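You operate a simulated robot arm through the tools that you are given. There is no shell and no other tool.

Carry out the task below with a simulated two-armed robot. There is one attempt and no reset: what you move stays moved.

## Task
Loosen the screw of clamped block F and take the block out.
Fine: loosen the thumb screw before the clamp opens; block into the blue block tray; close the empty clamp; the other screws stay tight.
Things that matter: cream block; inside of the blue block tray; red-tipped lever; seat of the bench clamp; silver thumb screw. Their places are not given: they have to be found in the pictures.

The check looks at the end state, three seconds after you hand in, the way a careful person would. Anything else that was tipped, shoved, dropped, spilled or broken makes it a failure.

## Robot
Two 7-joint arms with two-finger grippers on one trunk that stands fixed in place. Base frame: the origin is at the foot of the trunk, x ahead of it, y to its left, z up. Readings come in m, degrees, newtons and seconds.
The left shoulder is at [0.051, 0.174, 1.177], the right one opposite. With the tool pointing down near the work surface each hand reaches from about 0.1 to 0.84 m from the base axis, measured 20 degrees to its own side. Payload 2.94 kg a hand.
The tool frame of a hand sits at the grasp point between the pads (the TCP): z along the fingers, y along the line on which they close. The tips reach 0.03 m beyond it. The gripper opens to 0.138 m; its body begins 0.109 m behind the TCP.
Orientation is told as [roll, pitch, yaw] about the base's x, y, z axes, in that order, counted from this pose: with the fingers straight down and closing along the base's y, the tool's x points along the base's -x, its y along +y and its z along -z.

## Interface
- The arms move only by the tool drive_tool. It takes "left_moves", "right_moves" or both (then of equal length, played together; a hand with none holds still); each is a list of rows, each an object of numbers (a shift or turn left out is 0, a gripper value left out holds the last): "x", "y", "z": the shift along the base's x, y, z in m; "ax", "ay", "az": the turn, a rotation vector about the base's x, y, z in degrees. In form: [{"x": .., "y": .., "z": .., "ax": .., "ay": .., "az": ..}, ...]. A call has 1 to 20 rows; each row is the pose to reach, as a shift and turn from the pose commanded when the call began. "left_grip" and "right_grip" are, for a hand that has rows, the gripper command, from -1 (fully open) to 1 (shut), values between in proportion, set as the call begins (left out, the last holds). Each row takes 0.2 s and may step no farther than 0.05 m and 8.6 degrees from the row before; otherwise, or with a gripper value out of range, the whole call is refused. Where a pose cannot be reached the arm comes as near as it can. A force on the tool above 70 N (or 10 N above the force at the start of the call, whichever is more), or a blocked arm, ends the call early, and 0.2 s more pass. The fingers move at their own pace (about 0.045 m/s each) and stop on an object; they squeeze with about 33 N. The grip force told is the motor's: it shows also when the fingers shut on nothing. Time passes only in rows, and 0.2 s behind the last, so rows that repeat a pose let the fingers close. It gives the time, the measured TCP pose, the force on the tool (base axes), the opening and the grip force at its end, in the units of the frame above (readings bear some noise), with the torque about the TCP (base axes, N m) and any sound that the robot's microphone picked up.
- Cameras (640 x 400 px; columns grow to the right, rows downward): "scene" is now at [0.123, -0.0337, 1.6618]; the picture's right is [-0.43, -0.90, -0.00], its down [-0.64, 0.30, -0.71] and it looks along [0.64, -0.30, -0.70] (base axes); focal length 344 px, centre (320, 200). "left" rides on the left gripper at [0.071, -0.019, -0.146] in its tool frame; the picture's right is [0.26, 0.96, 0.00], its down [-0.85, 0.23, -0.48] and it looks along [-0.46, 0.12, 0.88] (tool axes); focal length 280 px, centre (320, 200). "right" rides on the right gripper at [0.071, 0.019, -0.146] in its tool frame; the picture's right is [-0.26, 0.97, 0.00], its down [-0.85, -0.23, -0.48] and it looks along [-0.46, -0.12, 0.88] (tool axes); focal length 280 px, centre (320, 200).
- capture(camera): a new picture of that camera. It takes no simulated time.
- lift_body(by): moves the trunk up (or, below 0, down) by that many m; the arms and the scene camera ride with it, the base frame stays. It gives what a move gives, with no picture.
- pan_tilt(pan, tilt): turns the head with the scene camera to pan (to the left, within 120 degrees either way) and tilt (down, from -29 to 69), counted from straight ahead of the robot (the tilt from the chest, where the trunk bows). It gives what a move gives.
- pixel_to_xyz(camera, pixels): for up to 12 pixels [column, row] of the newest picture of that camera ("zoom" is the newest enlarged one), the place [x, y, z] in the base frame of the surface seen there, good to about 0.003 m. It takes no simulated time.
- enlarge(camera, box): a new picture of the part [left, top, right, bottom] of that camera's present view, enlarged. It takes no simulated time.
- finish_job(): hands the job in; it is judged then, once.

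Open the grippers and draw the arms clear of the work before you hand the job in, unless the task says otherwise.

The tools are called as a command line: name --argument value ..., lists and objects as JSON in quotes. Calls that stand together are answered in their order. drive_tool: Moves the arms, as the interface text tells. Its arguments: {"type":"object","properties":{"left_moves":{"type":"array","items":{"type":"object","properties":{"x":{"type":"number"},"y":{"type":"number"},"z":{"type":"number"},"ax":{"type":"number"},"ay":{"type":"number"},"az":{"type":"number"}}}},"left_grip":{"type":"number"},"right_moves":{"type":"array","items":{"type":"object","properties":{"x":{"type":"number"},"y":{"type":"number"},"z":{"type":"number"},"ax":{"type":"number"},"ay":{"type":"number"},"az":{"type":"number"}}}},"right_grip":{"type":"number"}},"required":[]} The other tools are called the same way: lift_body (by) moves the trunk up or down; pan_tilt (pan, tilt) turns the head that bears the scene camera; capture (camera) takes a picture; pixel_to_xyz (camera, pixels) gives the place of the surface under pixels of a picture; enlarge (camera, box) takes an enlarged picture of a part of a camera's view; finish_job () hands the job in.

At the start:

```text
time: 0.0
left_position: [0.5873, -0.0638, 1.3016]
left_tool_rot: [0.0, 0.0, 0.1]
left_contact_force: [0.1, -0.1, 0.3]
left_ft_torque: [0.02, 0.01, -0.02]
left_gripper_width: 0.138
left_gripper_force: 0.1
right_position: [0.3003, -0.4128, 1.174]
right_tool_rot: [0.0, 0.0, 0.0]
right_contact_force: [0.6, 0.4, 0.5]
right_ft_torque: [-0.01, 0.0, 0.0]
right_gripper_width: 0.1381
right_gripper_force: 0.1
trunk travel left (down, up): [-0.35, 0.384]
head pan, tilt (commanded): [-25.3, 44.7]
```

scene: 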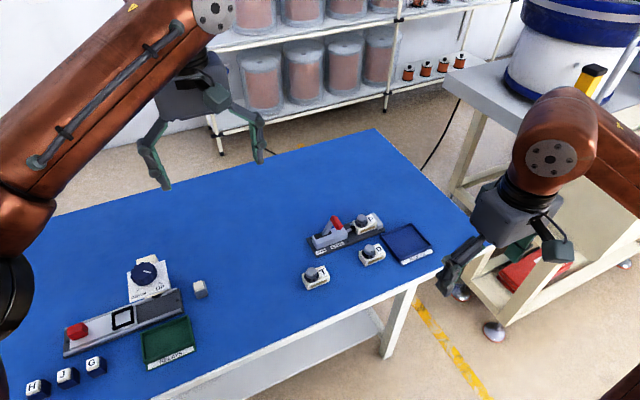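
right: 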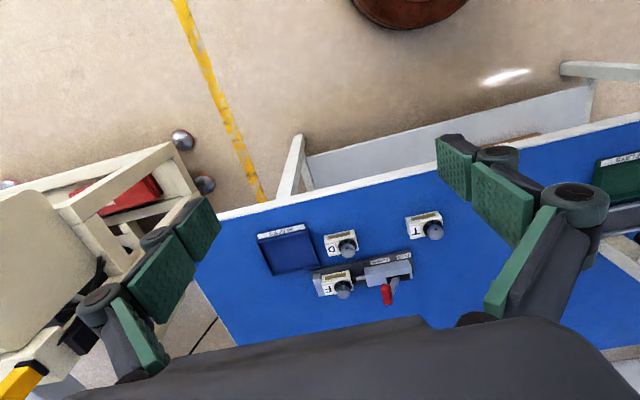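
left: 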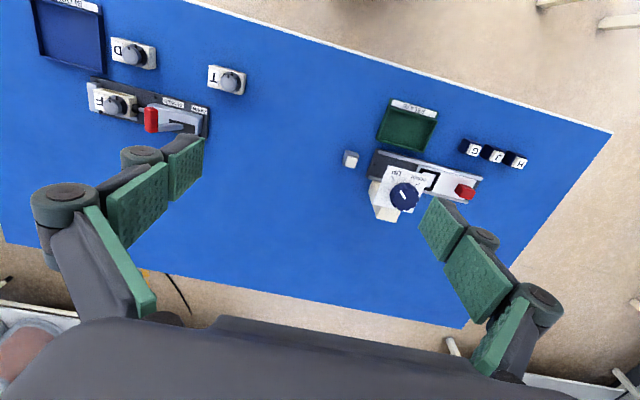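

The scene picture shows the bench clamp with block F near (350,232) and a blue tray near (408,243). I enlarge those areas to see details.

enlarge --camera "scene" --box '[290, 190, 450, 300]'

enlarge --camera "left" --box '[20, 0, 260, 150]'

enlarge --camera "right" --box '[240, 190, 460, 320]'

```text
3.64 times, centred on (370, 245) of scene
```

zoom: 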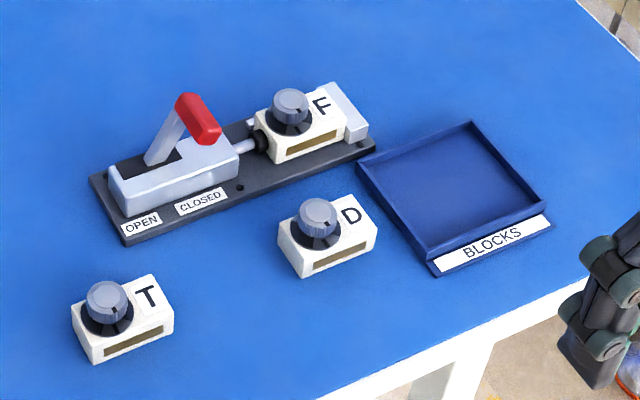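

```text
2.67 times, centred on (140, 75) of left
```

zoom: 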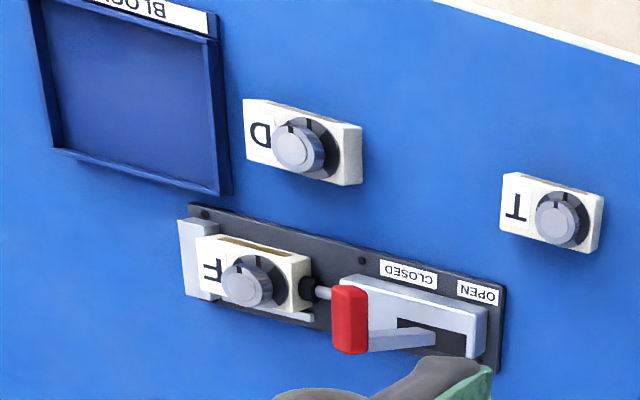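

```text
2.91 times, centred on (350, 255) of right
```

zoom: 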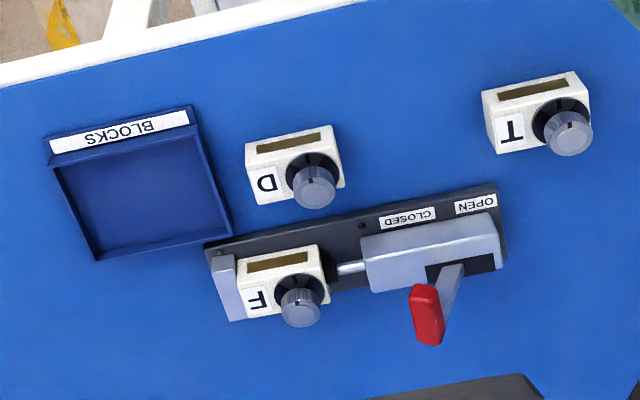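

The zoom shows the clamp: lever leaning toward the "CLOSED" label, F held between jaw and spindle, silver screw on top. I read coordinates of the key features from the scene zoom.

enlarge --camera "scene" --box '[300, 195, 390, 260]'

```text
6.15 times, centred on (345, 228) of scene
```

zoom: 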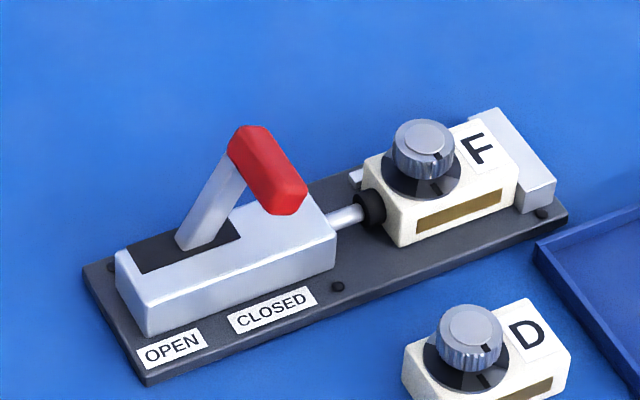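

The red tip looks like a horizontal crossbar at the lever's end (236,130)-(295,205). I ask for places of many pixels in this zoom.

pixel_to_xyz --camera "zoom" --pixels '[[425, 135], [440, 155], [480, 150], [250, 140], [288, 190], [215, 210], [300, 225], [345, 215], [370, 207], [515, 150], [400, 230], [510, 195]]'

pixel_to_xyz --camera "zoom" --pixels '[[85, 268], [147, 382], [565, 215], [470, 325], [160, 260], [130, 255], [150, 320], [330, 240], [500, 110], [548, 190], [365, 350], [30, 200]]'

```text
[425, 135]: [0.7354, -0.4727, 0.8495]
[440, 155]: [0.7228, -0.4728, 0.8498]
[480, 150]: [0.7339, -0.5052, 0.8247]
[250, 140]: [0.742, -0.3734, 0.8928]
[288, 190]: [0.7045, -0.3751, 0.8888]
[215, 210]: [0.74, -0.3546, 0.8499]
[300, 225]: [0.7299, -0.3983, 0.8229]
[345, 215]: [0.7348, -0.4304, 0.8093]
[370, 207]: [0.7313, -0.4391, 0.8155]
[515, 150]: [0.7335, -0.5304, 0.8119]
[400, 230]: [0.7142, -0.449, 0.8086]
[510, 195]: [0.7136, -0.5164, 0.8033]
```

```text
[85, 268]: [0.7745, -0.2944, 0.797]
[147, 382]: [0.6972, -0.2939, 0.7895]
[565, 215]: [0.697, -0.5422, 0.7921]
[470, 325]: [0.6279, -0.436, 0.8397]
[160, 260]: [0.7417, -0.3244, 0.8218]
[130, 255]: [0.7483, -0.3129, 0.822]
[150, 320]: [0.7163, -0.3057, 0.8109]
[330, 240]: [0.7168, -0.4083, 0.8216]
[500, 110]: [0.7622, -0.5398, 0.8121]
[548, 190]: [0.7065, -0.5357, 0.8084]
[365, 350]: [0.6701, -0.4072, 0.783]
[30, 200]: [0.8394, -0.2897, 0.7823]
```

The clamp runs along base y at x≈0.735, with F at y≈-0.45 to -0.52 and the knob at about (0.732,-0.473,0.85). I now enlarge the tray/D region and the lever region to get more coordinates.

enlarge --camera "scene" --box '[350, 200, 450, 275]'

pixel_to_xyz --camera "scene" --pixels '[[440, 268], [200, 388], [374, 130], [60, 215], [316, 275], [318, 284], [470, 212], [385, 238], [408, 224], [432, 245], [402, 262], [408, 243]]'

```text
5.33 times, centred on (400, 238) of scene
```

zoom: 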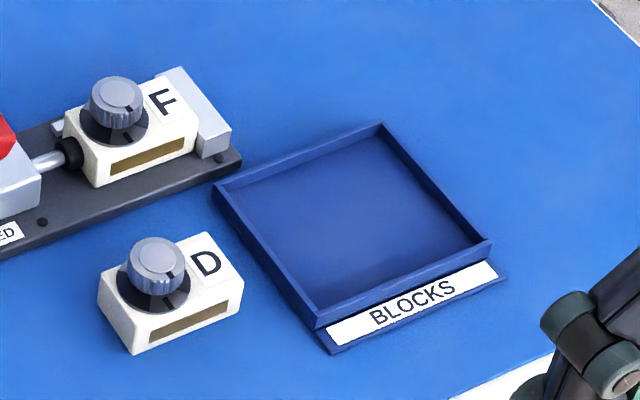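

```text
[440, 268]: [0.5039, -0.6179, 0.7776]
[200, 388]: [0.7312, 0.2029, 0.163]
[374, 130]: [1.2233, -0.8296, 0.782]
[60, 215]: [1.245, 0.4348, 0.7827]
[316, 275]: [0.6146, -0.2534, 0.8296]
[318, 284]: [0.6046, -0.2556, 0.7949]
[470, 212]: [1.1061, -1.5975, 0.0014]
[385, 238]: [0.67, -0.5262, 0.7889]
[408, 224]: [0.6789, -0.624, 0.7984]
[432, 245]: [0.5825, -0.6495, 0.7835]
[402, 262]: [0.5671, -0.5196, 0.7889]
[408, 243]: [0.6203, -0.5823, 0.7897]
```

I read the tray corners and wall tops from this zoom, plus D's knob and index marks.

pixel_to_xyz --camera "zoom" --pixels '[[217, 187], [381, 126], [489, 243], [316, 322], [240, 190], [375, 140], [470, 240], [325, 300], [350, 220], [90, 130], [150, 165], [175, 200]]'

pixel_to_xyz --camera "zoom" --pixels '[[117, 90], [128, 105], [195, 135], [190, 75], [225, 140], [155, 250], [168, 272], [240, 290], [130, 350], [100, 280], [205, 235], [55, 128]]'

```text
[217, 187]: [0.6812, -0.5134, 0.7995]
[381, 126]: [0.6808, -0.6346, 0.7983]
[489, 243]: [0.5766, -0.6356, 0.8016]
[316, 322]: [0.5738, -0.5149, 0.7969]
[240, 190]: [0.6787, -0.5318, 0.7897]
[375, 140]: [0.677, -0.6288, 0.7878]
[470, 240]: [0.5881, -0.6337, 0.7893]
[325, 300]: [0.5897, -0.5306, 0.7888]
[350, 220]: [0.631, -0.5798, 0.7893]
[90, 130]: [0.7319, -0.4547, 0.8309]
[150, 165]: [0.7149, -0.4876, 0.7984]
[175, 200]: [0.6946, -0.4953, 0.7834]
```

```text
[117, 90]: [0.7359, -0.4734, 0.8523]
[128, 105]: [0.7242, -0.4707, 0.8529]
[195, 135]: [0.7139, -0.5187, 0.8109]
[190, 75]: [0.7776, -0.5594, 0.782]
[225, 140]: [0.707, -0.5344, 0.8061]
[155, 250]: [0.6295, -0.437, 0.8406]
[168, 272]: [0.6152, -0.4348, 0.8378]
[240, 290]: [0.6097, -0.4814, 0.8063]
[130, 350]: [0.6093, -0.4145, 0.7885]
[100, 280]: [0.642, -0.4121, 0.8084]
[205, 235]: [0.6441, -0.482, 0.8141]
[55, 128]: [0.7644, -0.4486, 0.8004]
```

The tray spans x 0.575–0.681, y -0.514 to -0.635 with floor z≈0.789; F's knob axis is near (0.734,-0.472). I move the right hand over F at a safe height to check reach and get a close view.

drive_tool --right_moves '[{"x": 0.04, "y": -0.005, "z": -0.01}, {"x": 0.085, "y": -0.01, "z": -0.02}, {"x": 0.13, "y": -0.015, "z": -0.03}, {"x": 0.175, "y": -0.02, "z": -0.04}, {"x": 0.22, "y": -0.025, "z": -0.05}, {"x": 0.265, "y": -0.03, "z": -0.06}, {"x": 0.31, "y": -0.035, "z": -0.07}, {"x": 0.35, "y": -0.045, "z": -0.08}, {"x": 0.39, "y": -0.055, "z": -0.09}, {"x": 0.41, "y": -0.06, "z": -0.1}, {"x": 0.41, "y": -0.06, "z": -0.1}]'

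```text
time: 2.4
left_position: [0.586, -0.063, 1.3014]
left_tool_rot: [0.0, 0.1, -0.1]
left_contact_force: [-0.1, -0.2, 1.6]
left_ft_torque: [-0.01, -0.02, -0.02]
left_gripper_width: 0.138
left_gripper_force: 0.0
right_position: [0.6127, -0.4128, 1.0879]
right_tool_rot: [-0.1, -0.1, -0.2]
right_contact_force: [0.1, 0.5, -0.2]
right_ft_torque: [0.01, -0.01, -0.03]
right_gripper_width: 0.138
right_gripper_force: 0.0
right hand out of reach, approached as far as the arm can: row 7, 8, 9, 10, 11
trunk travel left (down, up): [-0.35, 0.384]
head pan, tilt (commanded): [-25.3, 44.7]
```

The arm fell short at (0.613,-0.413,1.088) because the wrist is above shoulder height. I raise the trunk to gain reach.

lift_body --by 0.2

```text
time: 4.6
left_position: [0.5872, -0.064, 1.4999]
left_tool_rot: [0.0, 0.1, 0.0]
left_contact_force: [-0.3, 0.3, -0.3]
left_ft_torque: [0.01, -0.01, -0.01]
left_gripper_width: 0.1379
left_gripper_force: 0.1
right_position: [0.5922, -0.4091, 1.3257]
right_tool_rot: [-0.2, -4.2, -0.2]
right_contact_force: [-0.7, 0.5, 0.3]
right_ft_torque: [-0.02, 0.0, 0.01]
right_gripper_width: 0.138
right_gripper_force: 0.0
trunk travel left (down, up): [-0.55, 0.184]
head pan, tilt (commanded): [-25.3, 44.7]
```

The right hand now sits at (0.592,-0.409,1.326) with pitch -4.2°. I do a small downward move to see how commanded poses respond.

drive_tool --right_moves '[{"z": -0.04}, {"z": -0.08}, {"z": -0.12}, {"z": -0.16}, {"z": -0.16}]'

```text
time: 5.8
left_position: [0.5844, -0.0639, 1.5012]
left_tool_rot: [0.1, 0.0, -0.1]
left_contact_force: [-0.3, 0.1, -0.9]
left_ft_torque: [-0.01, -0.04, 0.02]
left_gripper_width: 0.1378
left_gripper_force: 0.1
right_position: [0.5836, -0.408, 1.1672]
right_tool_rot: [-0.3, -4.2, -0.4]
right_contact_force: [0.4, 0.1, 0.1]
right_ft_torque: [0.01, -0.01, -0.01]
right_gripper_width: 0.138
right_gripper_force: 0.1
right hand out of reach, approached as far as the arm can: row 4, 5
trunk travel left (down, up): [-0.55, 0.184]
head pan, tilt (commanded): [-25.3, 44.7]
```

The reach limit is odd, so I look at how the right arm is posed right now.

capture --camera "scene"

capture --camera "left"

capture --camera "right"

```text
taken
```

scene: 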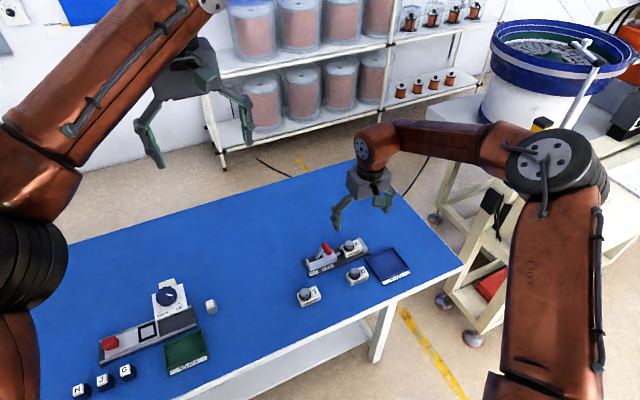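

```text
taken
```

left: 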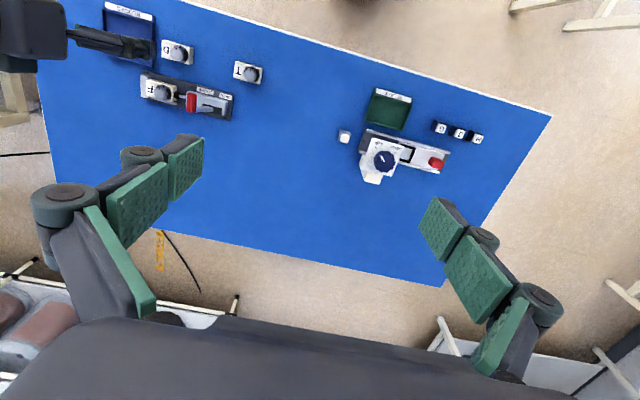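

```text
taken
```

right: 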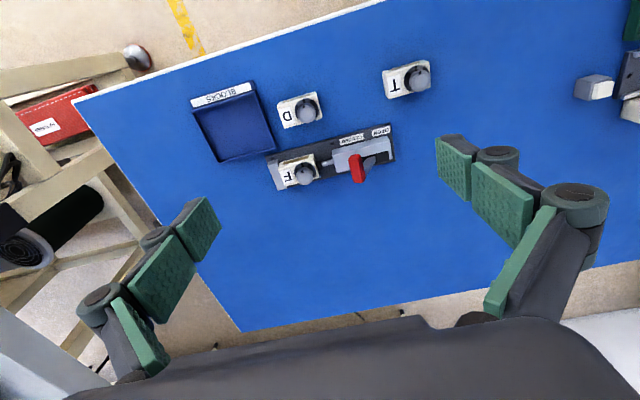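

The right arm has its elbow far out right at (560,165) and the forearm comes back left to the wrist at (375,145). I measure these places to understand arm geometry.

pixel_to_xyz --camera "scene" --pixels '[[555, 165], [590, 170], [500, 145], [440, 135], [375, 145], [365, 180], [540, 250], [545, 390], [550, 320], [385, 200], [337, 220], [595, 350]]'

```text
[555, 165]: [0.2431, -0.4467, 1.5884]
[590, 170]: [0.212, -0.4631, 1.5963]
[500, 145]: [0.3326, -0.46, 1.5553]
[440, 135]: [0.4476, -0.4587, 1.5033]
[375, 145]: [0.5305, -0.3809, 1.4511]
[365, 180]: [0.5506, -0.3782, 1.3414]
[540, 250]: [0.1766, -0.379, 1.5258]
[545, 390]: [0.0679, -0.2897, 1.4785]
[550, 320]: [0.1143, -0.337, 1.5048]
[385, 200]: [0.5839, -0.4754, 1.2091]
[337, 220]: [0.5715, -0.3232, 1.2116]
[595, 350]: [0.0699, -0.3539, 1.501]
```

Shoulder–wrist distance is only about 0.55 m with the elbow bent ~80°, so it isn't stretched; I try going lower, levelling the pitch, then reaching out.

drive_tool --right_moves '[{"z": -0.04, "ay": 2}, {"z": -0.08, "ay": 4}, {"z": -0.12, "ay": 4.2}, {"z": -0.16, "ay": 4.2}, {"z": -0.16, "ay": 4.2}]'

```text
time: 7.0
left_position: [0.586, -0.0635, 1.5017]
left_tool_rot: [0.0, 0.0, 0.0]
left_contact_force: [-0.4, 0.1, 0.2]
left_ft_torque: [0.01, -0.02, -0.01]
left_gripper_width: 0.1381
left_gripper_force: 0.1
right_position: [0.5139, -0.4156, 1.0751]
right_tool_rot: [-0.3, 0.0, -0.2]
right_contact_force: [0.5, -0.3, -0.1]
right_ft_torque: [-0.03, -0.01, 0.0]
right_gripper_width: 0.1378
right_gripper_force: 0.1
right hand out of reach, approached as far as the arm can: row 1, 2, 3, 4, 5
trunk travel left (down, up): [-0.55, 0.184]
head pan, tilt (commanded): [-25.3, 44.7]
```

Reach shrinks as I go lower in this arm posture, so this seems to be a posture branch issue. I retract to x≈0.3, lower there, then try extending again.

drive_tool --right_moves '[{"x": -0.04}, {"x": -0.08}, {"x": -0.12}, {"x": -0.16}, {"x": -0.2}, {"x": -0.22, "z": -0.04}, {"x": -0.22, "z": -0.08}, {"x": -0.22, "z": -0.08}, {"x": -0.18, "z": -0.08}, {"x": -0.14, "z": -0.08}, {"x": -0.1, "z": -0.08}, {"x": -0.06, "z": -0.08}, {"x": -0.02, "z": -0.08}, {"x": 0.02, "z": -0.08}, {"x": 0.04, "z": -0.08}, {"x": 0.04, "z": -0.08}]'

```text
time: 10.4
left_position: [0.5852, -0.0648, 1.5018]
left_tool_rot: [0.0, -0.1, 0.0]
left_contact_force: [0.5, 0.4, -0.5]
left_ft_torque: [-0.02, -0.01, 0.02]
left_gripper_width: 0.1378
left_gripper_force: 0.1
right_position: [0.4875, -0.4212, 1.0452]
right_tool_rot: [-0.3, 0.0, -0.4]
right_contact_force: [-0.8, -1.1, 0.9]
right_ft_torque: [-0.03, 0.0, -0.01]
right_gripper_width: 0.1377
right_gripper_force: 0.0
right hand out of reach, approached as far as the arm can: row 12, 13, 14, 15, 16
trunk travel left (down, up): [-0.55, 0.184]
head pan, tilt (commanded): [-25.3, 44.7]
```

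Still limited at (0.488,-0.421,1.045). I look at the arm posture again.

capture --camera "scene"

pan_tilt --pan -60 --tilt 45

capture --camera "scene"

```text
taken
```

scene: 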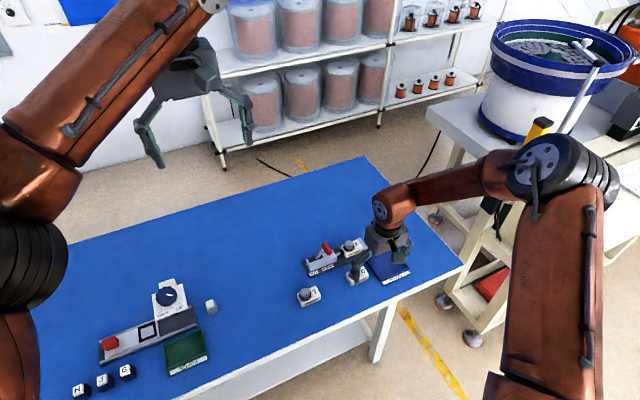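

```text
time: 11.4
left_position: [0.5858, -0.0634, 1.5005]
left_tool_rot: [0.0, 0.1, -0.1]
left_contact_force: [0.4, -1.4, 0.0]
left_ft_torque: [0.02, 0.0, 0.02]
left_gripper_width: 0.1382
left_gripper_force: 0.0
right_position: [0.489, -0.4203, 1.0451]
right_tool_rot: [-0.3, 0.1, -0.2]
right_contact_force: [0.4, -0.9, 0.0]
right_ft_torque: [0.01, -0.03, 0.0]
right_gripper_width: 0.138
right_gripper_force: 0.1
trunk travel left (down, up): [-0.55, 0.184]
head pan, tilt (commanded): [-60.0, 45.0]
```

```text
taken
```

scene: 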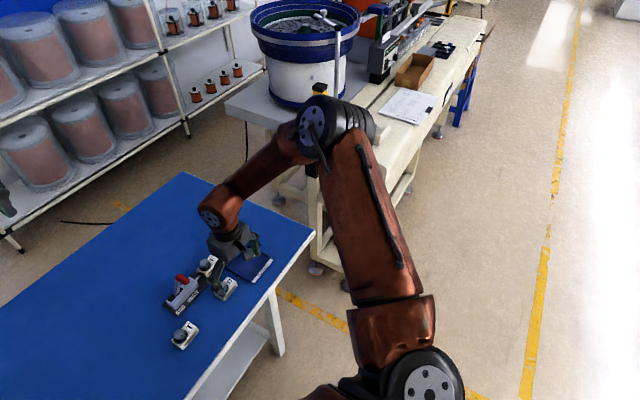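

I measure the elbow, wrist and shoulder positions in this view to see which joint limits the reach.

pixel_to_xyz --camera "scene" --pixels '[[315, 125], [340, 110], [350, 130], [300, 140], [250, 180], [210, 215], [220, 200], [380, 230], [395, 330], [420, 385], [235, 240], [330, 160]]'

enlarge --camera "scene" --box '[160, 70, 480, 400]'

```text
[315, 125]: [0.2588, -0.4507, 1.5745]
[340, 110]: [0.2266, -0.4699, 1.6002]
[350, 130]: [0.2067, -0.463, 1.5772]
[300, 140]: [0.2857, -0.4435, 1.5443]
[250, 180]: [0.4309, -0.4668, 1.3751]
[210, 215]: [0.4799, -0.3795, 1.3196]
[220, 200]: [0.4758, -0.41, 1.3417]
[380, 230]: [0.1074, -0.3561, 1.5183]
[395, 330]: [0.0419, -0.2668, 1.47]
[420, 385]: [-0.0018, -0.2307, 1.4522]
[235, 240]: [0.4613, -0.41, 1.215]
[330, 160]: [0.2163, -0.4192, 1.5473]
```

```text
1.21 times, centred on (320, 235) of scene
```

zoom: 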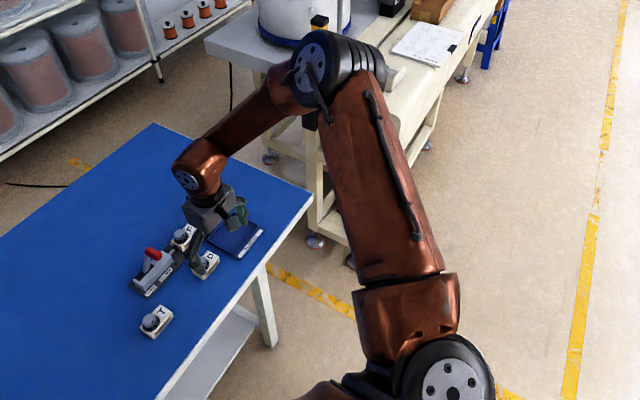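

The upper arm stays in place (elbow ≈(0.23,-0.48,1.54)) whatever I do. I'll first move the left hand out of the way, and bring the right hand back so I can test extension along other directions.

drive_tool --left_moves '[{"y": 0.045}, {"y": 0.09}, {"y": 0.135}, {"y": 0.18}, {"y": 0.225}, {"y": 0.27}, {"y": 0.315}, {"y": 0.35}]' --right_moves '[{"x": -0.03, "y": 0.02, "z": 0.02}, {"x": -0.06, "y": 0.04, "z": 0.04}, {"x": -0.09, "y": 0.06, "z": 0.06}, {"x": -0.1, "y": 0.09, "z": 0.08}, {"x": -0.1, "y": 0.12, "z": 0.1}, {"x": -0.1, "y": 0.15, "z": 0.1}, {"x": -0.1, "y": 0.17, "z": 0.1}, {"x": -0.1, "y": 0.17, "z": 0.1}]'

```text
time: 13.2
left_position: [0.585, 0.287, 1.5002]
left_tool_rot: [-0.1, 0.0, 0.0]
left_contact_force: [0.0, 0.2, 0.0]
left_ft_torque: [-0.02, 0.04, 0.01]
left_gripper_width: 0.1383
left_gripper_force: 0.2
right_position: [0.388, -0.2505, 1.1467]
right_tool_rot: [-0.2, 0.1, -0.3]
right_contact_force: [-0.2, -0.4, -0.6]
right_ft_torque: [-0.02, -0.02, 0.01]
right_gripper_width: 0.138
right_gripper_force: 0.2
trunk travel left (down, up): [-0.55, 0.184]
head pan, tilt (commanded): [-60.0, 45.0]
```

Now at (0.388,-0.25,1.147); I extend forward along y≈-0.26 to test reach in this direction.

drive_tool --right_moves '[{"x": 0.04}, {"x": 0.08}, {"x": 0.12}, {"x": 0.16}, {"x": 0.2}, {"x": 0.24}, {"x": 0.28}, {"x": 0.32}, {"x": 0.35}, {"x": 0.35}]'

capture --camera "scene"

```text
time: 15.4
left_position: [0.5863, 0.2866, 1.5015]
left_tool_rot: [0.0, -0.1, 0.1]
left_contact_force: [0.4, 0.1, 0.3]
left_ft_torque: [-0.02, 0.02, 0.0]
left_gripper_width: 0.1377
left_gripper_force: 0.0
right_position: [0.5453, -0.3274, 1.1993]
right_tool_rot: [-0.1, 0.0, -0.2]
right_contact_force: [0.0, 0.5, -0.6]
right_ft_torque: [0.0, -0.02, -0.01]
right_gripper_width: 0.1377
right_gripper_force: 0.0
right hand out of reach, approached as far as the arm can: row 2, 3, 4, 5, 6, 7, 8, 9, 10
trunk travel left (down, up): [-0.55, 0.184]
head pan, tilt (commanded): [-60.0, 45.0]
```

```text
taken
```

scene: 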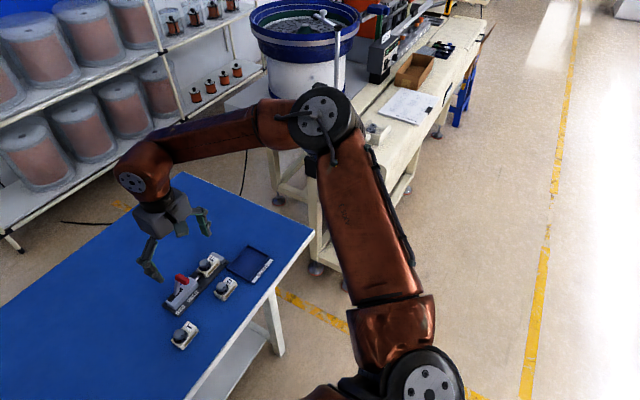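

The hand lies exactly where a forearm of fixed elbow points at the target, so two shoulder joints are saturated. I look at the left arm's posture for comparison.

pan_tilt --pan 45 --tilt 40

capture --camera "scene"

```text
time: 17.2
left_position: [0.5858, 0.2877, 1.5017]
left_tool_rot: [0.0, 0.0, 0.0]
left_contact_force: [0.0, 0.5, 0.0]
left_ft_torque: [-0.02, -0.01, -0.04]
left_gripper_width: 0.1379
left_gripper_force: 0.1
right_position: [0.5465, -0.3275, 1.1995]
right_tool_rot: [-0.1, -0.1, -0.3]
right_contact_force: [0.9, 0.5, 0.4]
right_ft_torque: [-0.02, -0.02, -0.03]
right_gripper_width: 0.138
right_gripper_force: 0.0
trunk travel left (down, up): [-0.55, 0.184]
head pan, tilt (commanded): [45.0, 40.0]
```

```text
taken
```

scene: 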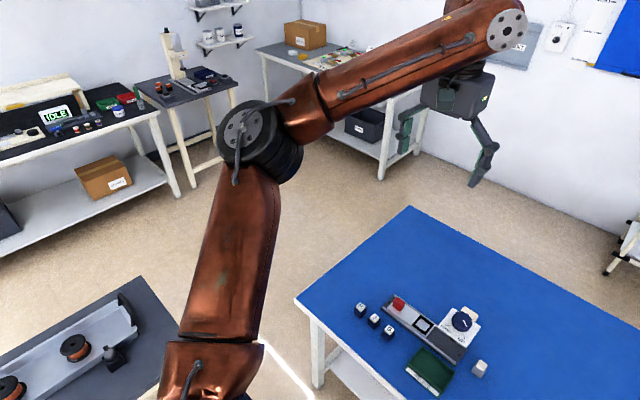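

I measure the left elbow and wrist here for comparison with the right arm.

pixel_to_xyz --camera "scene" --pixels '[[245, 130], [265, 150], [300, 115], [400, 70], [505, 30], [455, 95], [245, 200], [215, 300], [210, 350], [190, 385]]'

```text
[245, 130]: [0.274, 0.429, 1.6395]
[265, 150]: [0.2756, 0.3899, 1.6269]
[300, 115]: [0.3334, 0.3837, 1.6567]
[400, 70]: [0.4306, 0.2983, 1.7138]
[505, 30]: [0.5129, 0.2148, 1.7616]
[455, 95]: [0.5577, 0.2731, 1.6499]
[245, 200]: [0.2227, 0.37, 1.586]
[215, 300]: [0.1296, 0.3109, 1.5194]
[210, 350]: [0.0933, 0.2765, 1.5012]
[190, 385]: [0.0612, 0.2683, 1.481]
```

The left elbow sits at rel. (0.22,0.26,0.22) from its shoulder, unsaturated. I test whether the right arm's solution creeps when a far pose is held, after moving to a mirror of the left hand's pose (higher, y≈-0.29).

drive_tool --right_moves '[{"x": -0.03, "y": 0.02, "z": 0.04}, {"x": -0.03, "y": 0.04, "z": 0.08}, {"x": -0.03, "y": 0.04, "z": 0.12}, {"x": -0.03, "y": 0.04, "z": 0.16}, {"x": -0.03, "y": 0.04, "z": 0.2}, {"x": -0.03, "y": 0.04, "z": 0.24}, {"x": -0.03, "y": 0.04, "z": 0.28}, {"x": 0.0, "y": 0.04, "z": 0.3}, {"x": 0.04, "y": 0.04, "z": 0.3}, {"x": 0.04, "y": 0.04, "z": 0.3}]'

pan_tilt --pan -45 --tilt 40

capture --camera "scene"

```text
refused: row 1 steps farther than a row can; nothing moved
```

```text
time: 18.8
left_position: [0.586, 0.2863, 1.5015]
left_tool_rot: [0.0, 0.0, -0.1]
left_contact_force: [-0.3, 0.4, -0.1]
left_ft_torque: [0.0, 0.01, 0.01]
left_gripper_width: 0.1382
left_gripper_force: 0.0
right_position: [0.546, -0.328, 1.1991]
right_tool_rot: [-0.1, 0.0, -0.2]
right_contact_force: [0.2, -1.5, -0.6]
right_ft_torque: [0.01, 0.01, 0.04]
right_gripper_width: 0.138
right_gripper_force: 0.1
trunk travel left (down, up): [-0.55, 0.184]
head pan, tilt (commanded): [-45.0, 40.0]
```

```text
taken
```

scene: 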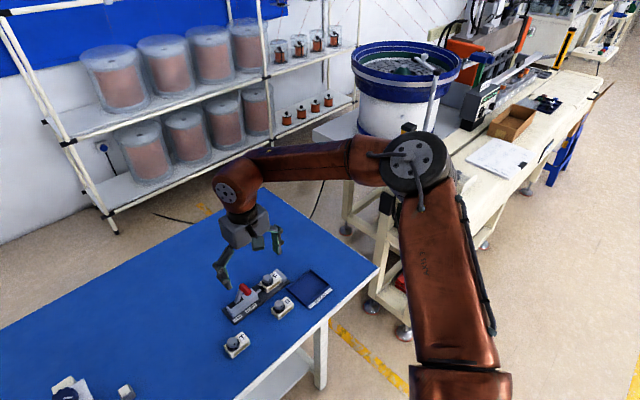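

The first row stepped 0.054 m; I redo it with smaller steps.

drive_tool --right_moves '[{"x": -0.02, "y": 0.02, "z": 0.03}, {"x": -0.03, "y": 0.04, "z": 0.07}, {"x": -0.03, "y": 0.04, "z": 0.11}, {"x": -0.03, "y": 0.04, "z": 0.15}, {"x": -0.03, "y": 0.04, "z": 0.19}, {"x": -0.03, "y": 0.04, "z": 0.23}, {"x": -0.03, "y": 0.04, "z": 0.27}, {"x": 0.0, "y": 0.04, "z": 0.3}, {"x": 0.04, "y": 0.04, "z": 0.3}, {"x": 0.04, "y": 0.04, "z": 0.3}]'

capture --camera "scene"

```text
time: 21.0
left_position: [0.585, 0.2849, 1.5001]
left_tool_rot: [0.0, 0.0, 0.0]
left_contact_force: [0.8, -0.6, 0.4]
left_ft_torque: [-0.03, 0.0, 0.0]
left_gripper_width: 0.138
left_gripper_force: 0.0
right_position: [0.5095, -0.3088, 1.4809]
right_tool_rot: [-0.2, 0.2, -0.3]
right_contact_force: [0.0, -0.1, -0.6]
right_ft_torque: [0.0, -0.02, 0.01]
right_gripper_width: 0.1379
right_gripper_force: 0.1
right hand out of reach, approached as far as the arm can: row 7, 8, 9, 10
trunk travel left (down, up): [-0.55, 0.184]
head pan, tilt (commanded): [-45.0, 40.0]
```

```text
taken
```

scene: 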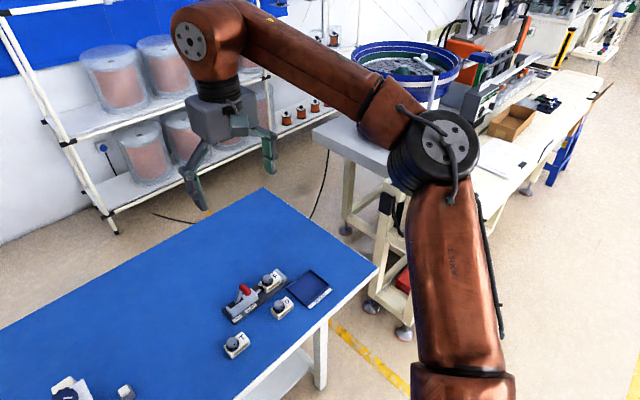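

The mirror pose of the left hand isn't reachable for the right in its present posture. I retract to the starting-like place and look at the shoulder there.

drive_tool --right_moves '[{"x": -0.04, "y": -0.01, "z": -0.02}, {"x": -0.08, "y": -0.03, "z": -0.04}, {"x": -0.12, "y": -0.05, "z": -0.06}, {"x": -0.16, "y": -0.07, "z": -0.08}, {"x": -0.2, "y": -0.09, "z": -0.1}, {"x": -0.22, "y": -0.11, "z": -0.11}, {"x": -0.22, "y": -0.11, "z": -0.11}]'

pan_tilt --pan -75 --tilt 45

capture --camera "scene"

```text
time: 22.6
left_position: [0.5846, 0.2878, 1.4997]
left_tool_rot: [0.0, 0.1, 0.0]
left_contact_force: [0.0, -0.1, 0.2]
left_ft_torque: [-0.01, -0.02, -0.02]
left_gripper_width: 0.1377
left_gripper_force: 0.1
right_position: [0.2878, -0.4187, 1.37]
right_tool_rot: [-0.2, 0.0, -0.2]
right_contact_force: [-0.3, 0.0, 0.0]
right_ft_torque: [-0.03, 0.01, -0.02]
right_gripper_width: 0.1379
right_gripper_force: 0.1
trunk travel left (down, up): [-0.55, 0.184]
head pan, tilt (commanded): [-45.0, 40.0]
```

```text
time: 23.6
left_position: [0.5867, 0.2865, 1.5003]
left_tool_rot: [0.0, 0.0, 0.0]
left_contact_force: [0.4, -0.6, 0.2]
left_ft_torque: [0.0, 0.0, 0.02]
left_gripper_width: 0.1382
left_gripper_force: 0.0
right_position: [0.2884, -0.4192, 1.3704]
right_tool_rot: [-0.2, 0.2, -0.3]
right_contact_force: [-0.2, -0.4, -0.2]
right_ft_torque: [-0.01, 0.0, -0.01]
right_gripper_width: 0.138
right_gripper_force: 0.1
trunk travel left (down, up): [-0.55, 0.184]
head pan, tilt (commanded): [-75.0, 45.0]
```

```text
taken
```

scene: 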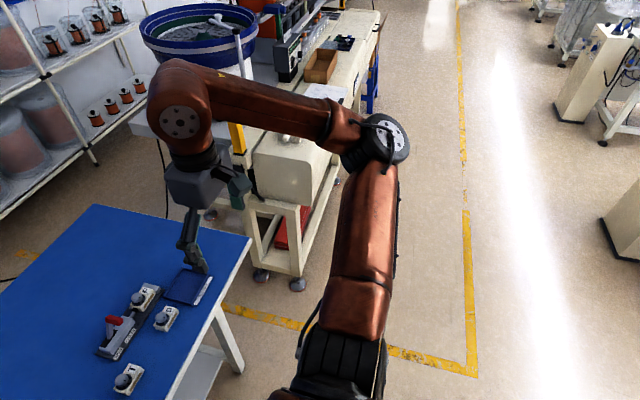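

Here the elbow is at (380,140); I measure it and the shoulder.

pixel_to_xyz --camera "scene" --pixels '[[385, 140], [365, 150], [340, 130], [270, 110], [180, 120], [365, 230], [350, 300], [340, 360], [320, 390]]'

```text
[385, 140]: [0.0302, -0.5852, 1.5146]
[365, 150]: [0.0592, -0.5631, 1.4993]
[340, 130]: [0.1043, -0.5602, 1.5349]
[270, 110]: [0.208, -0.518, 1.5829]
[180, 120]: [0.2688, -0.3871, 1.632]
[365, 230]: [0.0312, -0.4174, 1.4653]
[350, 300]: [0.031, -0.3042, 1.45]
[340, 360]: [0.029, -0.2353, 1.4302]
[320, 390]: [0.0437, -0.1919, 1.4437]
```

At the retracted pose the upper arm points sideways (az≈-93°), so the shoulder does move. I test whether a different tool yaw frees the reach: turn the hand +50° about z and extend again.

drive_tool --right_moves '[{"az": 8}, {"az": 16}, {"az": 24}, {"az": 32}, {"az": 40}, {"az": 48}, {"az": 50, "x": 0.04}, {"az": 50, "x": 0.08}, {"az": 50, "x": 0.12}, {"az": 50, "x": 0.16}, {"az": 50, "x": 0.2}, {"az": 50, "x": 0.24}, {"az": 50, "x": 0.28}, {"az": 50, "x": 0.32}, {"az": 50, "x": 0.36}, {"az": 50, "x": 0.4}, {"az": 50, "x": 0.42}, {"az": 50, "x": 0.42}]'

capture --camera "scene"

```text
time: 27.4
left_position: [0.5868, 0.2868, 1.4993]
left_tool_rot: [0.1, 0.1, 0.1]
left_contact_force: [1.0, -0.4, -0.3]
left_ft_torque: [-0.02, 0.05, 0.0]
left_gripper_width: 0.138
left_gripper_force: 0.1
right_position: [0.443, -0.235, 1.3394]
right_tool_rot: [-0.3, 0.2, 49.5]
right_contact_force: [0.6, -0.3, 1.0]
right_ft_torque: [0.03, 0.03, -0.01]
right_gripper_width: 0.138
right_gripper_force: 0.0
right hand out of reach, approached as far as the arm can: row 4, 5, 6, 7, 8, 9, 10, 11, 12, 13, 14, 15, 16, 17, 18
trunk travel left (down, up): [-0.55, 0.184]
head pan, tilt (commanded): [-75.0, 45.0]
```

```text
taken
```

scene: 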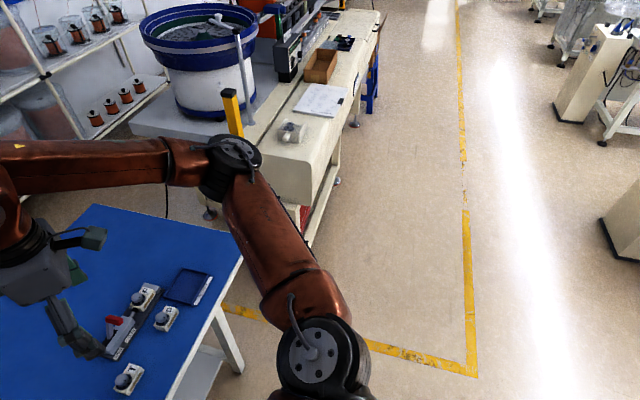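

Positive yaw makes it worse: the last wrist joint limits it. I turn the hand the other way (to about -45° yaw) while retracting, then extend.

drive_tool --right_moves '[{"az": -8, "x": -0.03, "y": -0.03}, {"az": -16, "x": -0.06, "y": -0.06}, {"az": -24, "x": -0.09, "y": -0.09}, {"az": -32, "x": -0.12, "y": -0.12}, {"az": -40, "x": -0.12, "y": -0.15}, {"az": -48, "x": -0.12, "y": -0.17}, {"az": -56, "x": -0.12, "y": -0.18}, {"az": -64, "x": -0.12, "y": -0.18}, {"az": -72, "x": -0.12, "y": -0.18}, {"az": -80, "x": -0.12, "y": -0.18}, {"az": -88, "x": -0.12, "y": -0.18}, {"az": -95, "x": -0.12, "y": -0.18}, {"az": -95, "x": -0.12, "y": -0.18}]'

```text
time: 30.2
left_position: [0.587, 0.2872, 1.5005]
left_tool_rot: [-0.1, -0.1, 0.0]
left_contact_force: [0.8, 0.1, 0.2]
left_ft_torque: [-0.01, 0.0, 0.02]
left_gripper_width: 0.1379
left_gripper_force: 0.0
right_position: [0.3139, -0.415, 1.3334]
right_tool_rot: [-0.2, 0.1, -45.4]
right_contact_force: [0.3, -1.2, -0.2]
right_ft_torque: [-0.01, -0.03, -0.03]
right_gripper_width: 0.1381
right_gripper_force: 0.1
trunk travel left (down, up): [-0.55, 0.184]
head pan, tilt (commanded): [-75.0, 45.0]
```

At yaw -45° the pose (0.314,-0.415,1.333) is reached without complaint. Now I extend forward at this yaw while lowering moderately.

drive_tool --right_moves '[{"x": 0.04, "z": -0.01}, {"x": 0.08, "z": -0.02}, {"x": 0.12, "z": -0.03}, {"x": 0.16, "z": -0.04}, {"x": 0.2, "z": -0.06}, {"x": 0.24, "z": -0.08}, {"x": 0.28, "z": -0.1}, {"x": 0.32, "z": -0.12}, {"x": 0.36, "z": -0.14}, {"x": 0.39, "z": -0.16}, {"x": 0.39, "z": -0.16}]'

capture --camera "scene"

```text
time: 32.6
left_position: [0.584, 0.2866, 1.501]
left_tool_rot: [0.0, -0.2, 0.0]
left_contact_force: [-0.3, 0.4, -0.1]
left_ft_torque: [0.02, 0.02, 0.02]
left_gripper_width: 0.138
left_gripper_force: 0.0
right_position: [0.7049, -0.4139, 1.1746]
right_tool_rot: [-0.1, 0.2, -45.2]
right_contact_force: [-0.2, 0.4, 0.1]
right_ft_torque: [0.02, 0.0, -0.01]
right_gripper_width: 0.1381
right_gripper_force: 0.1
trunk travel left (down, up): [-0.55, 0.184]
head pan, tilt (commanded): [-75.0, 45.0]
```

```text
taken
```

scene: 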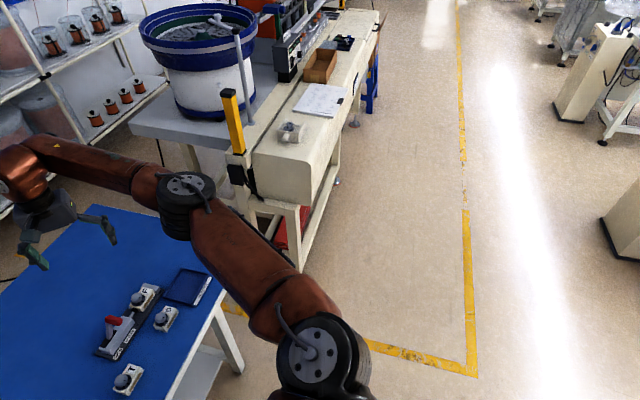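

With yaw -45° the hand reached (0.705,-0.414,1.175): the yaw was the limit. I raise the hand a bit, then lower the trunk back so the shoulder is near wrist height.

drive_tool --right_moves '[{"x": -0.02, "z": 0.04}, {"x": -0.04, "z": 0.08}, {"x": -0.05, "z": 0.1}, {"x": -0.05, "z": 0.1}]'

lift_body --by -0.2

pan_tilt --pan -30 --tilt 45

capture --camera "scene"

capture --camera "right"

```text
time: 33.6
left_position: [0.5851, 0.2868, 1.5018]
left_tool_rot: [0.1, 0.0, 0.1]
left_contact_force: [0.3, -0.3, 0.0]
left_ft_torque: [-0.01, 0.0, 0.02]
left_gripper_width: 0.1379
left_gripper_force: 0.1
right_position: [0.6546, -0.4126, 1.2751]
right_tool_rot: [-0.1, 0.1, -45.3]
right_contact_force: [-0.7, -1.2, 1.1]
right_ft_torque: [0.04, -0.02, -0.02]
right_gripper_width: 0.138
right_gripper_force: 0.1
trunk travel left (down, up): [-0.55, 0.184]
head pan, tilt (commanded): [-75.0, 45.0]
```

```text
time: 35.8
left_position: [0.5856, 0.2849, 1.3022]
left_tool_rot: [0.0, -0.1, 0.0]
left_contact_force: [0.7, 0.4, 0.7]
left_ft_torque: [0.02, -0.03, -0.01]
left_gripper_width: 0.1381
left_gripper_force: 0.1
right_position: [0.6555, -0.4137, 1.076]
right_tool_rot: [-0.1, 0.1, -45.2]
right_contact_force: [-0.8, -0.2, 0.5]
right_ft_torque: [0.02, 0.01, 0.0]
right_gripper_width: 0.1381
right_gripper_force: 0.1
trunk travel left (down, up): [-0.35, 0.384]
head pan, tilt (commanded): [-75.0, 45.0]
```

```text
time: 36.9
left_position: [0.5857, 0.2858, 1.3019]
left_tool_rot: [0.0, 0.1, 0.0]
left_contact_force: [0.8, 0.8, 0.3]
left_ft_torque: [-0.01, -0.01, -0.01]
left_gripper_width: 0.138
left_gripper_force: 0.0
right_position: [0.6555, -0.4138, 1.0743]
right_tool_rot: [-0.1, 0.1, -45.2]
right_contact_force: [-0.5, -0.1, -0.2]
right_ft_torque: [0.03, 0.01, 0.0]
right_gripper_width: 0.1383
right_gripper_force: 0.0
trunk travel left (down, up): [-0.35, 0.384]
head pan, tilt (commanded): [-30.0, 45.0]
```

```text
taken
```

scene: 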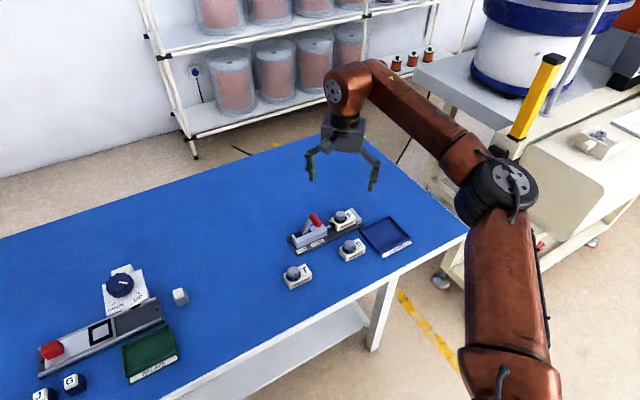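

```text
taken
```

right: 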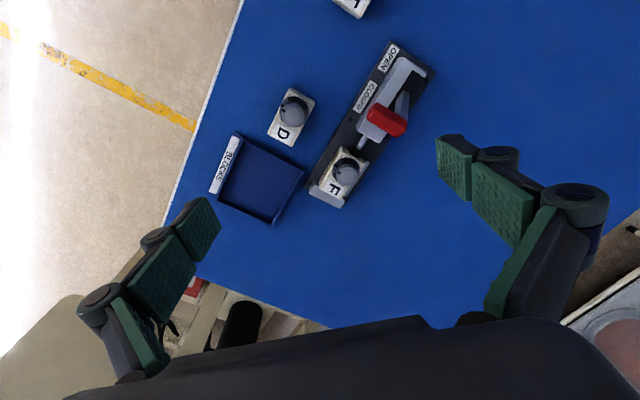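

The arm is in a good posture, and the right camera sees the clamp at (360,130). I enlarge that region for details of the knob, rail and lever.

enlarge --camera "right" --box '[260, 30, 460, 220]'

enlarge --camera "scene" --box '[275, 195, 425, 295]'

```text
2.11 times, centred on (360, 125) of right
```

zoom: 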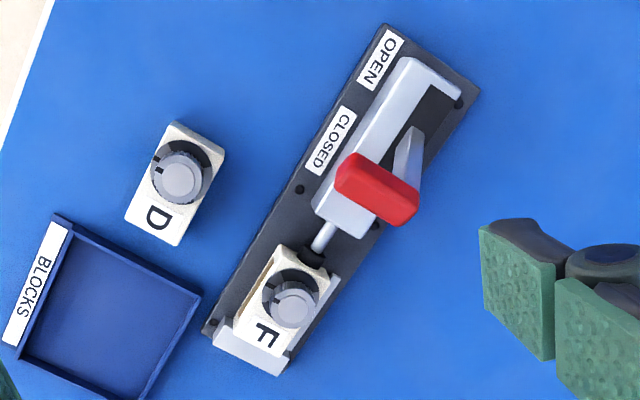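

```text
4.00 times, centred on (350, 245) of scene
```

zoom: 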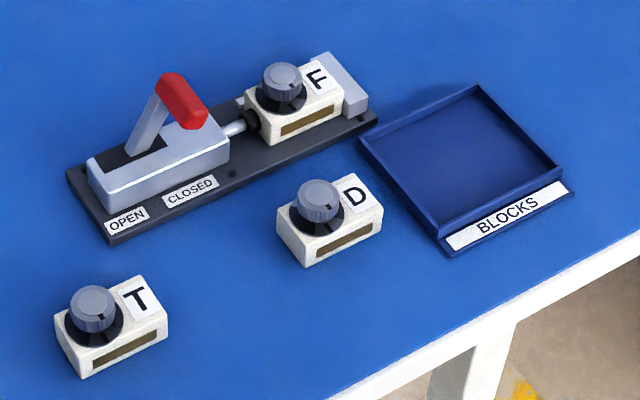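

I zoom further on F and D from both cameras to read the knob marks and the fence behind F.

enlarge --camera "right" --box '[305, 140, 385, 210]'

enlarge --camera "scene" --box '[325, 200, 385, 245]'

```text
5.71 times, centred on (345, 175) of right
```

zoom: 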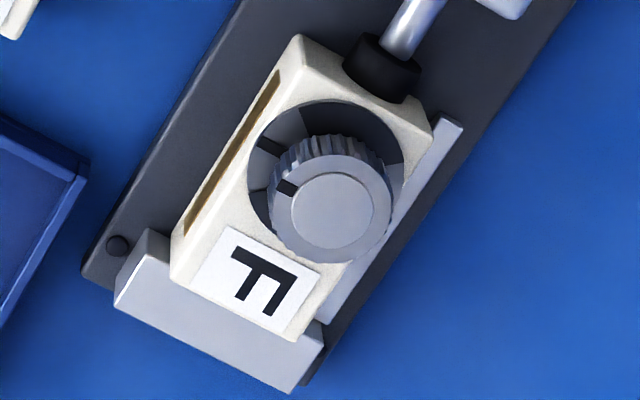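

```text
8.89 times, centred on (355, 222) of scene
```

zoom: 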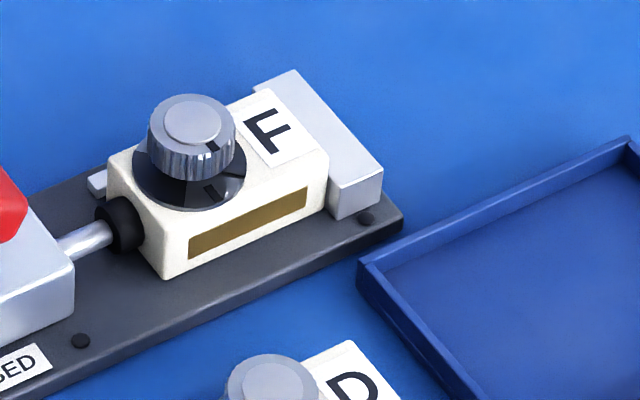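

The knob's index mark lines up with a black line in a grey sector facing -x; a thin fence stands on F's far (+x) side. I measure fence, knob, plate and block edges via the right camera.

capture --camera "right"

enlarge --camera "right" --box '[305, 140, 385, 210]'

pixel_to_xyz --camera "zoom" --pixels '[[448, 125], [400, 215], [340, 300], [325, 205], [300, 50], [200, 240], [285, 320], [415, 150], [260, 300], [350, 110], [272, 145], [470, 150]]'

pixel_to_xyz --camera "zoom" --pixels '[[288, 187], [285, 220], [370, 210], [330, 180], [330, 250], [390, 65], [230, 355], [160, 250], [300, 385], [325, 335], [430, 170], [385, 235]]'

```text
taken
```

right: 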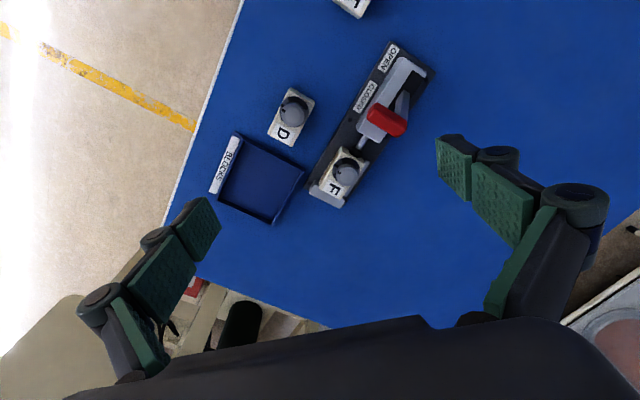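

```text
5.71 times, centred on (345, 175) of right
```

zoom: 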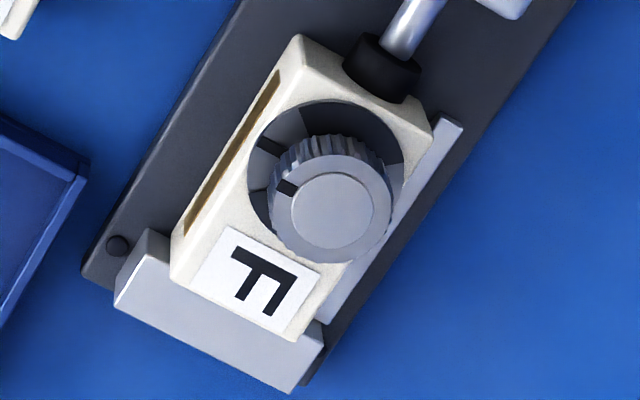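

```text
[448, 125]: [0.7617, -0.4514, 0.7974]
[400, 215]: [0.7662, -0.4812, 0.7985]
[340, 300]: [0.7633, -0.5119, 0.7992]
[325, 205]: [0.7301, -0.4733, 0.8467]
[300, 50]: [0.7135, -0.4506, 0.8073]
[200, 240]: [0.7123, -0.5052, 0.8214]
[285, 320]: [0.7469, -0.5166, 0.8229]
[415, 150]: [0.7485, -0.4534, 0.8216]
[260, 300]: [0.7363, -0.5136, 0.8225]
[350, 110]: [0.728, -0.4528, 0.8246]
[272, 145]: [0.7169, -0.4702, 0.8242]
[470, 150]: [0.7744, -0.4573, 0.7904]
```

```text
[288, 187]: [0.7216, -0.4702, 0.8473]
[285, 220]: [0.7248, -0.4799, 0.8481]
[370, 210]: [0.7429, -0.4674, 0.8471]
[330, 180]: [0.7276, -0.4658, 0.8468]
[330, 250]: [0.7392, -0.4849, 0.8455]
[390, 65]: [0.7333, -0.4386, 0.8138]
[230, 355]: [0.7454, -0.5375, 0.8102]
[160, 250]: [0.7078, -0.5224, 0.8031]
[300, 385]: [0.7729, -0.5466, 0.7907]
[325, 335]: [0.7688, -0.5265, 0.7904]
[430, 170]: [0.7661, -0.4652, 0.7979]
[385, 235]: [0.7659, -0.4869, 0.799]
```

The knob axis is ≈(0.732,-0.473), top z 0.847; block top 0.8225; fence top only 0.798. I move above the knob while turning to about -115° yaw with the gripper half closed.

drive_tool --right_grip 0.0 --right_moves '[{"x": 0.01, "y": -0.007, "az": -8}, {"x": 0.02, "y": -0.014, "az": -16}, {"x": 0.03, "y": -0.022, "az": -24}, {"x": 0.04, "y": -0.03, "z": -0.01, "az": -32}, {"x": 0.05, "y": -0.04, "z": -0.02, "az": -40}, {"x": 0.06, "y": -0.048, "z": -0.03, "az": -48}, {"x": 0.07, "y": -0.055, "z": -0.04, "az": -56}, {"x": 0.0765, "y": -0.0592, "z": -0.06, "az": -64}, {"x": 0.0765, "y": -0.0592, "z": -0.08, "az": -70}, {"x": 0.0765, "y": -0.0592, "z": -0.09, "az": -70}]'

capture --camera "right"

capture --camera "scene"

```text
time: 39.1
left_position: [0.5861, 0.2849, 1.3011]
left_tool_rot: [-0.1, 0.0, 0.0]
left_contact_force: [-0.2, -0.4, 0.4]
left_ft_torque: [0.01, 0.0, 0.05]
left_gripper_width: 0.1378
left_gripper_force: 0.1
right_position: [0.7311, -0.472, 0.9835]
right_tool_rot: [-0.2, 0.1, -115.3]
right_contact_force: [-0.5, 0.1, -0.2]
right_ft_torque: [0.0, 0.01, 0.01]
right_gripper_width: 0.0692
right_gripper_force: 0.1
trunk travel left (down, up): [-0.35, 0.384]
head pan, tilt (commanded): [-30.0, 45.0]
```

```text
taken
```

right: 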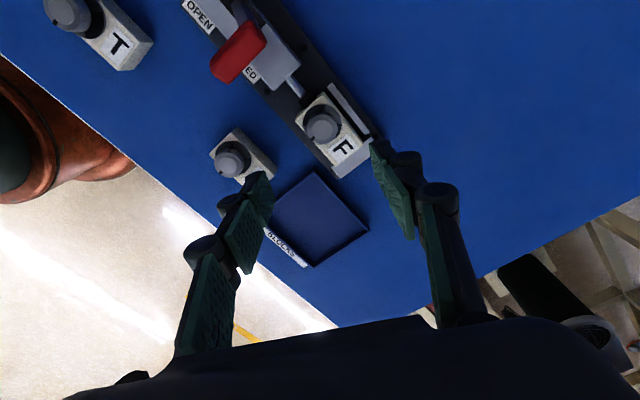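

```text
taken
```

scene: 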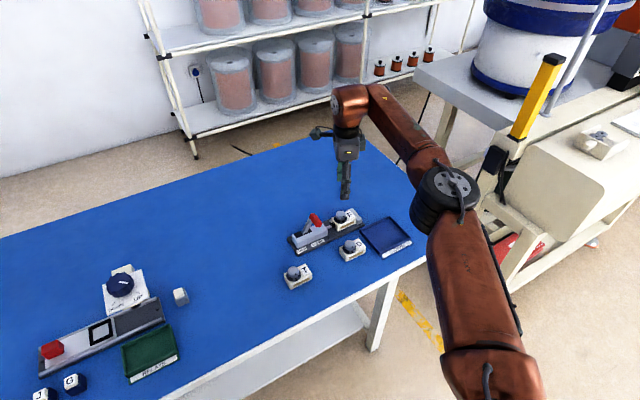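

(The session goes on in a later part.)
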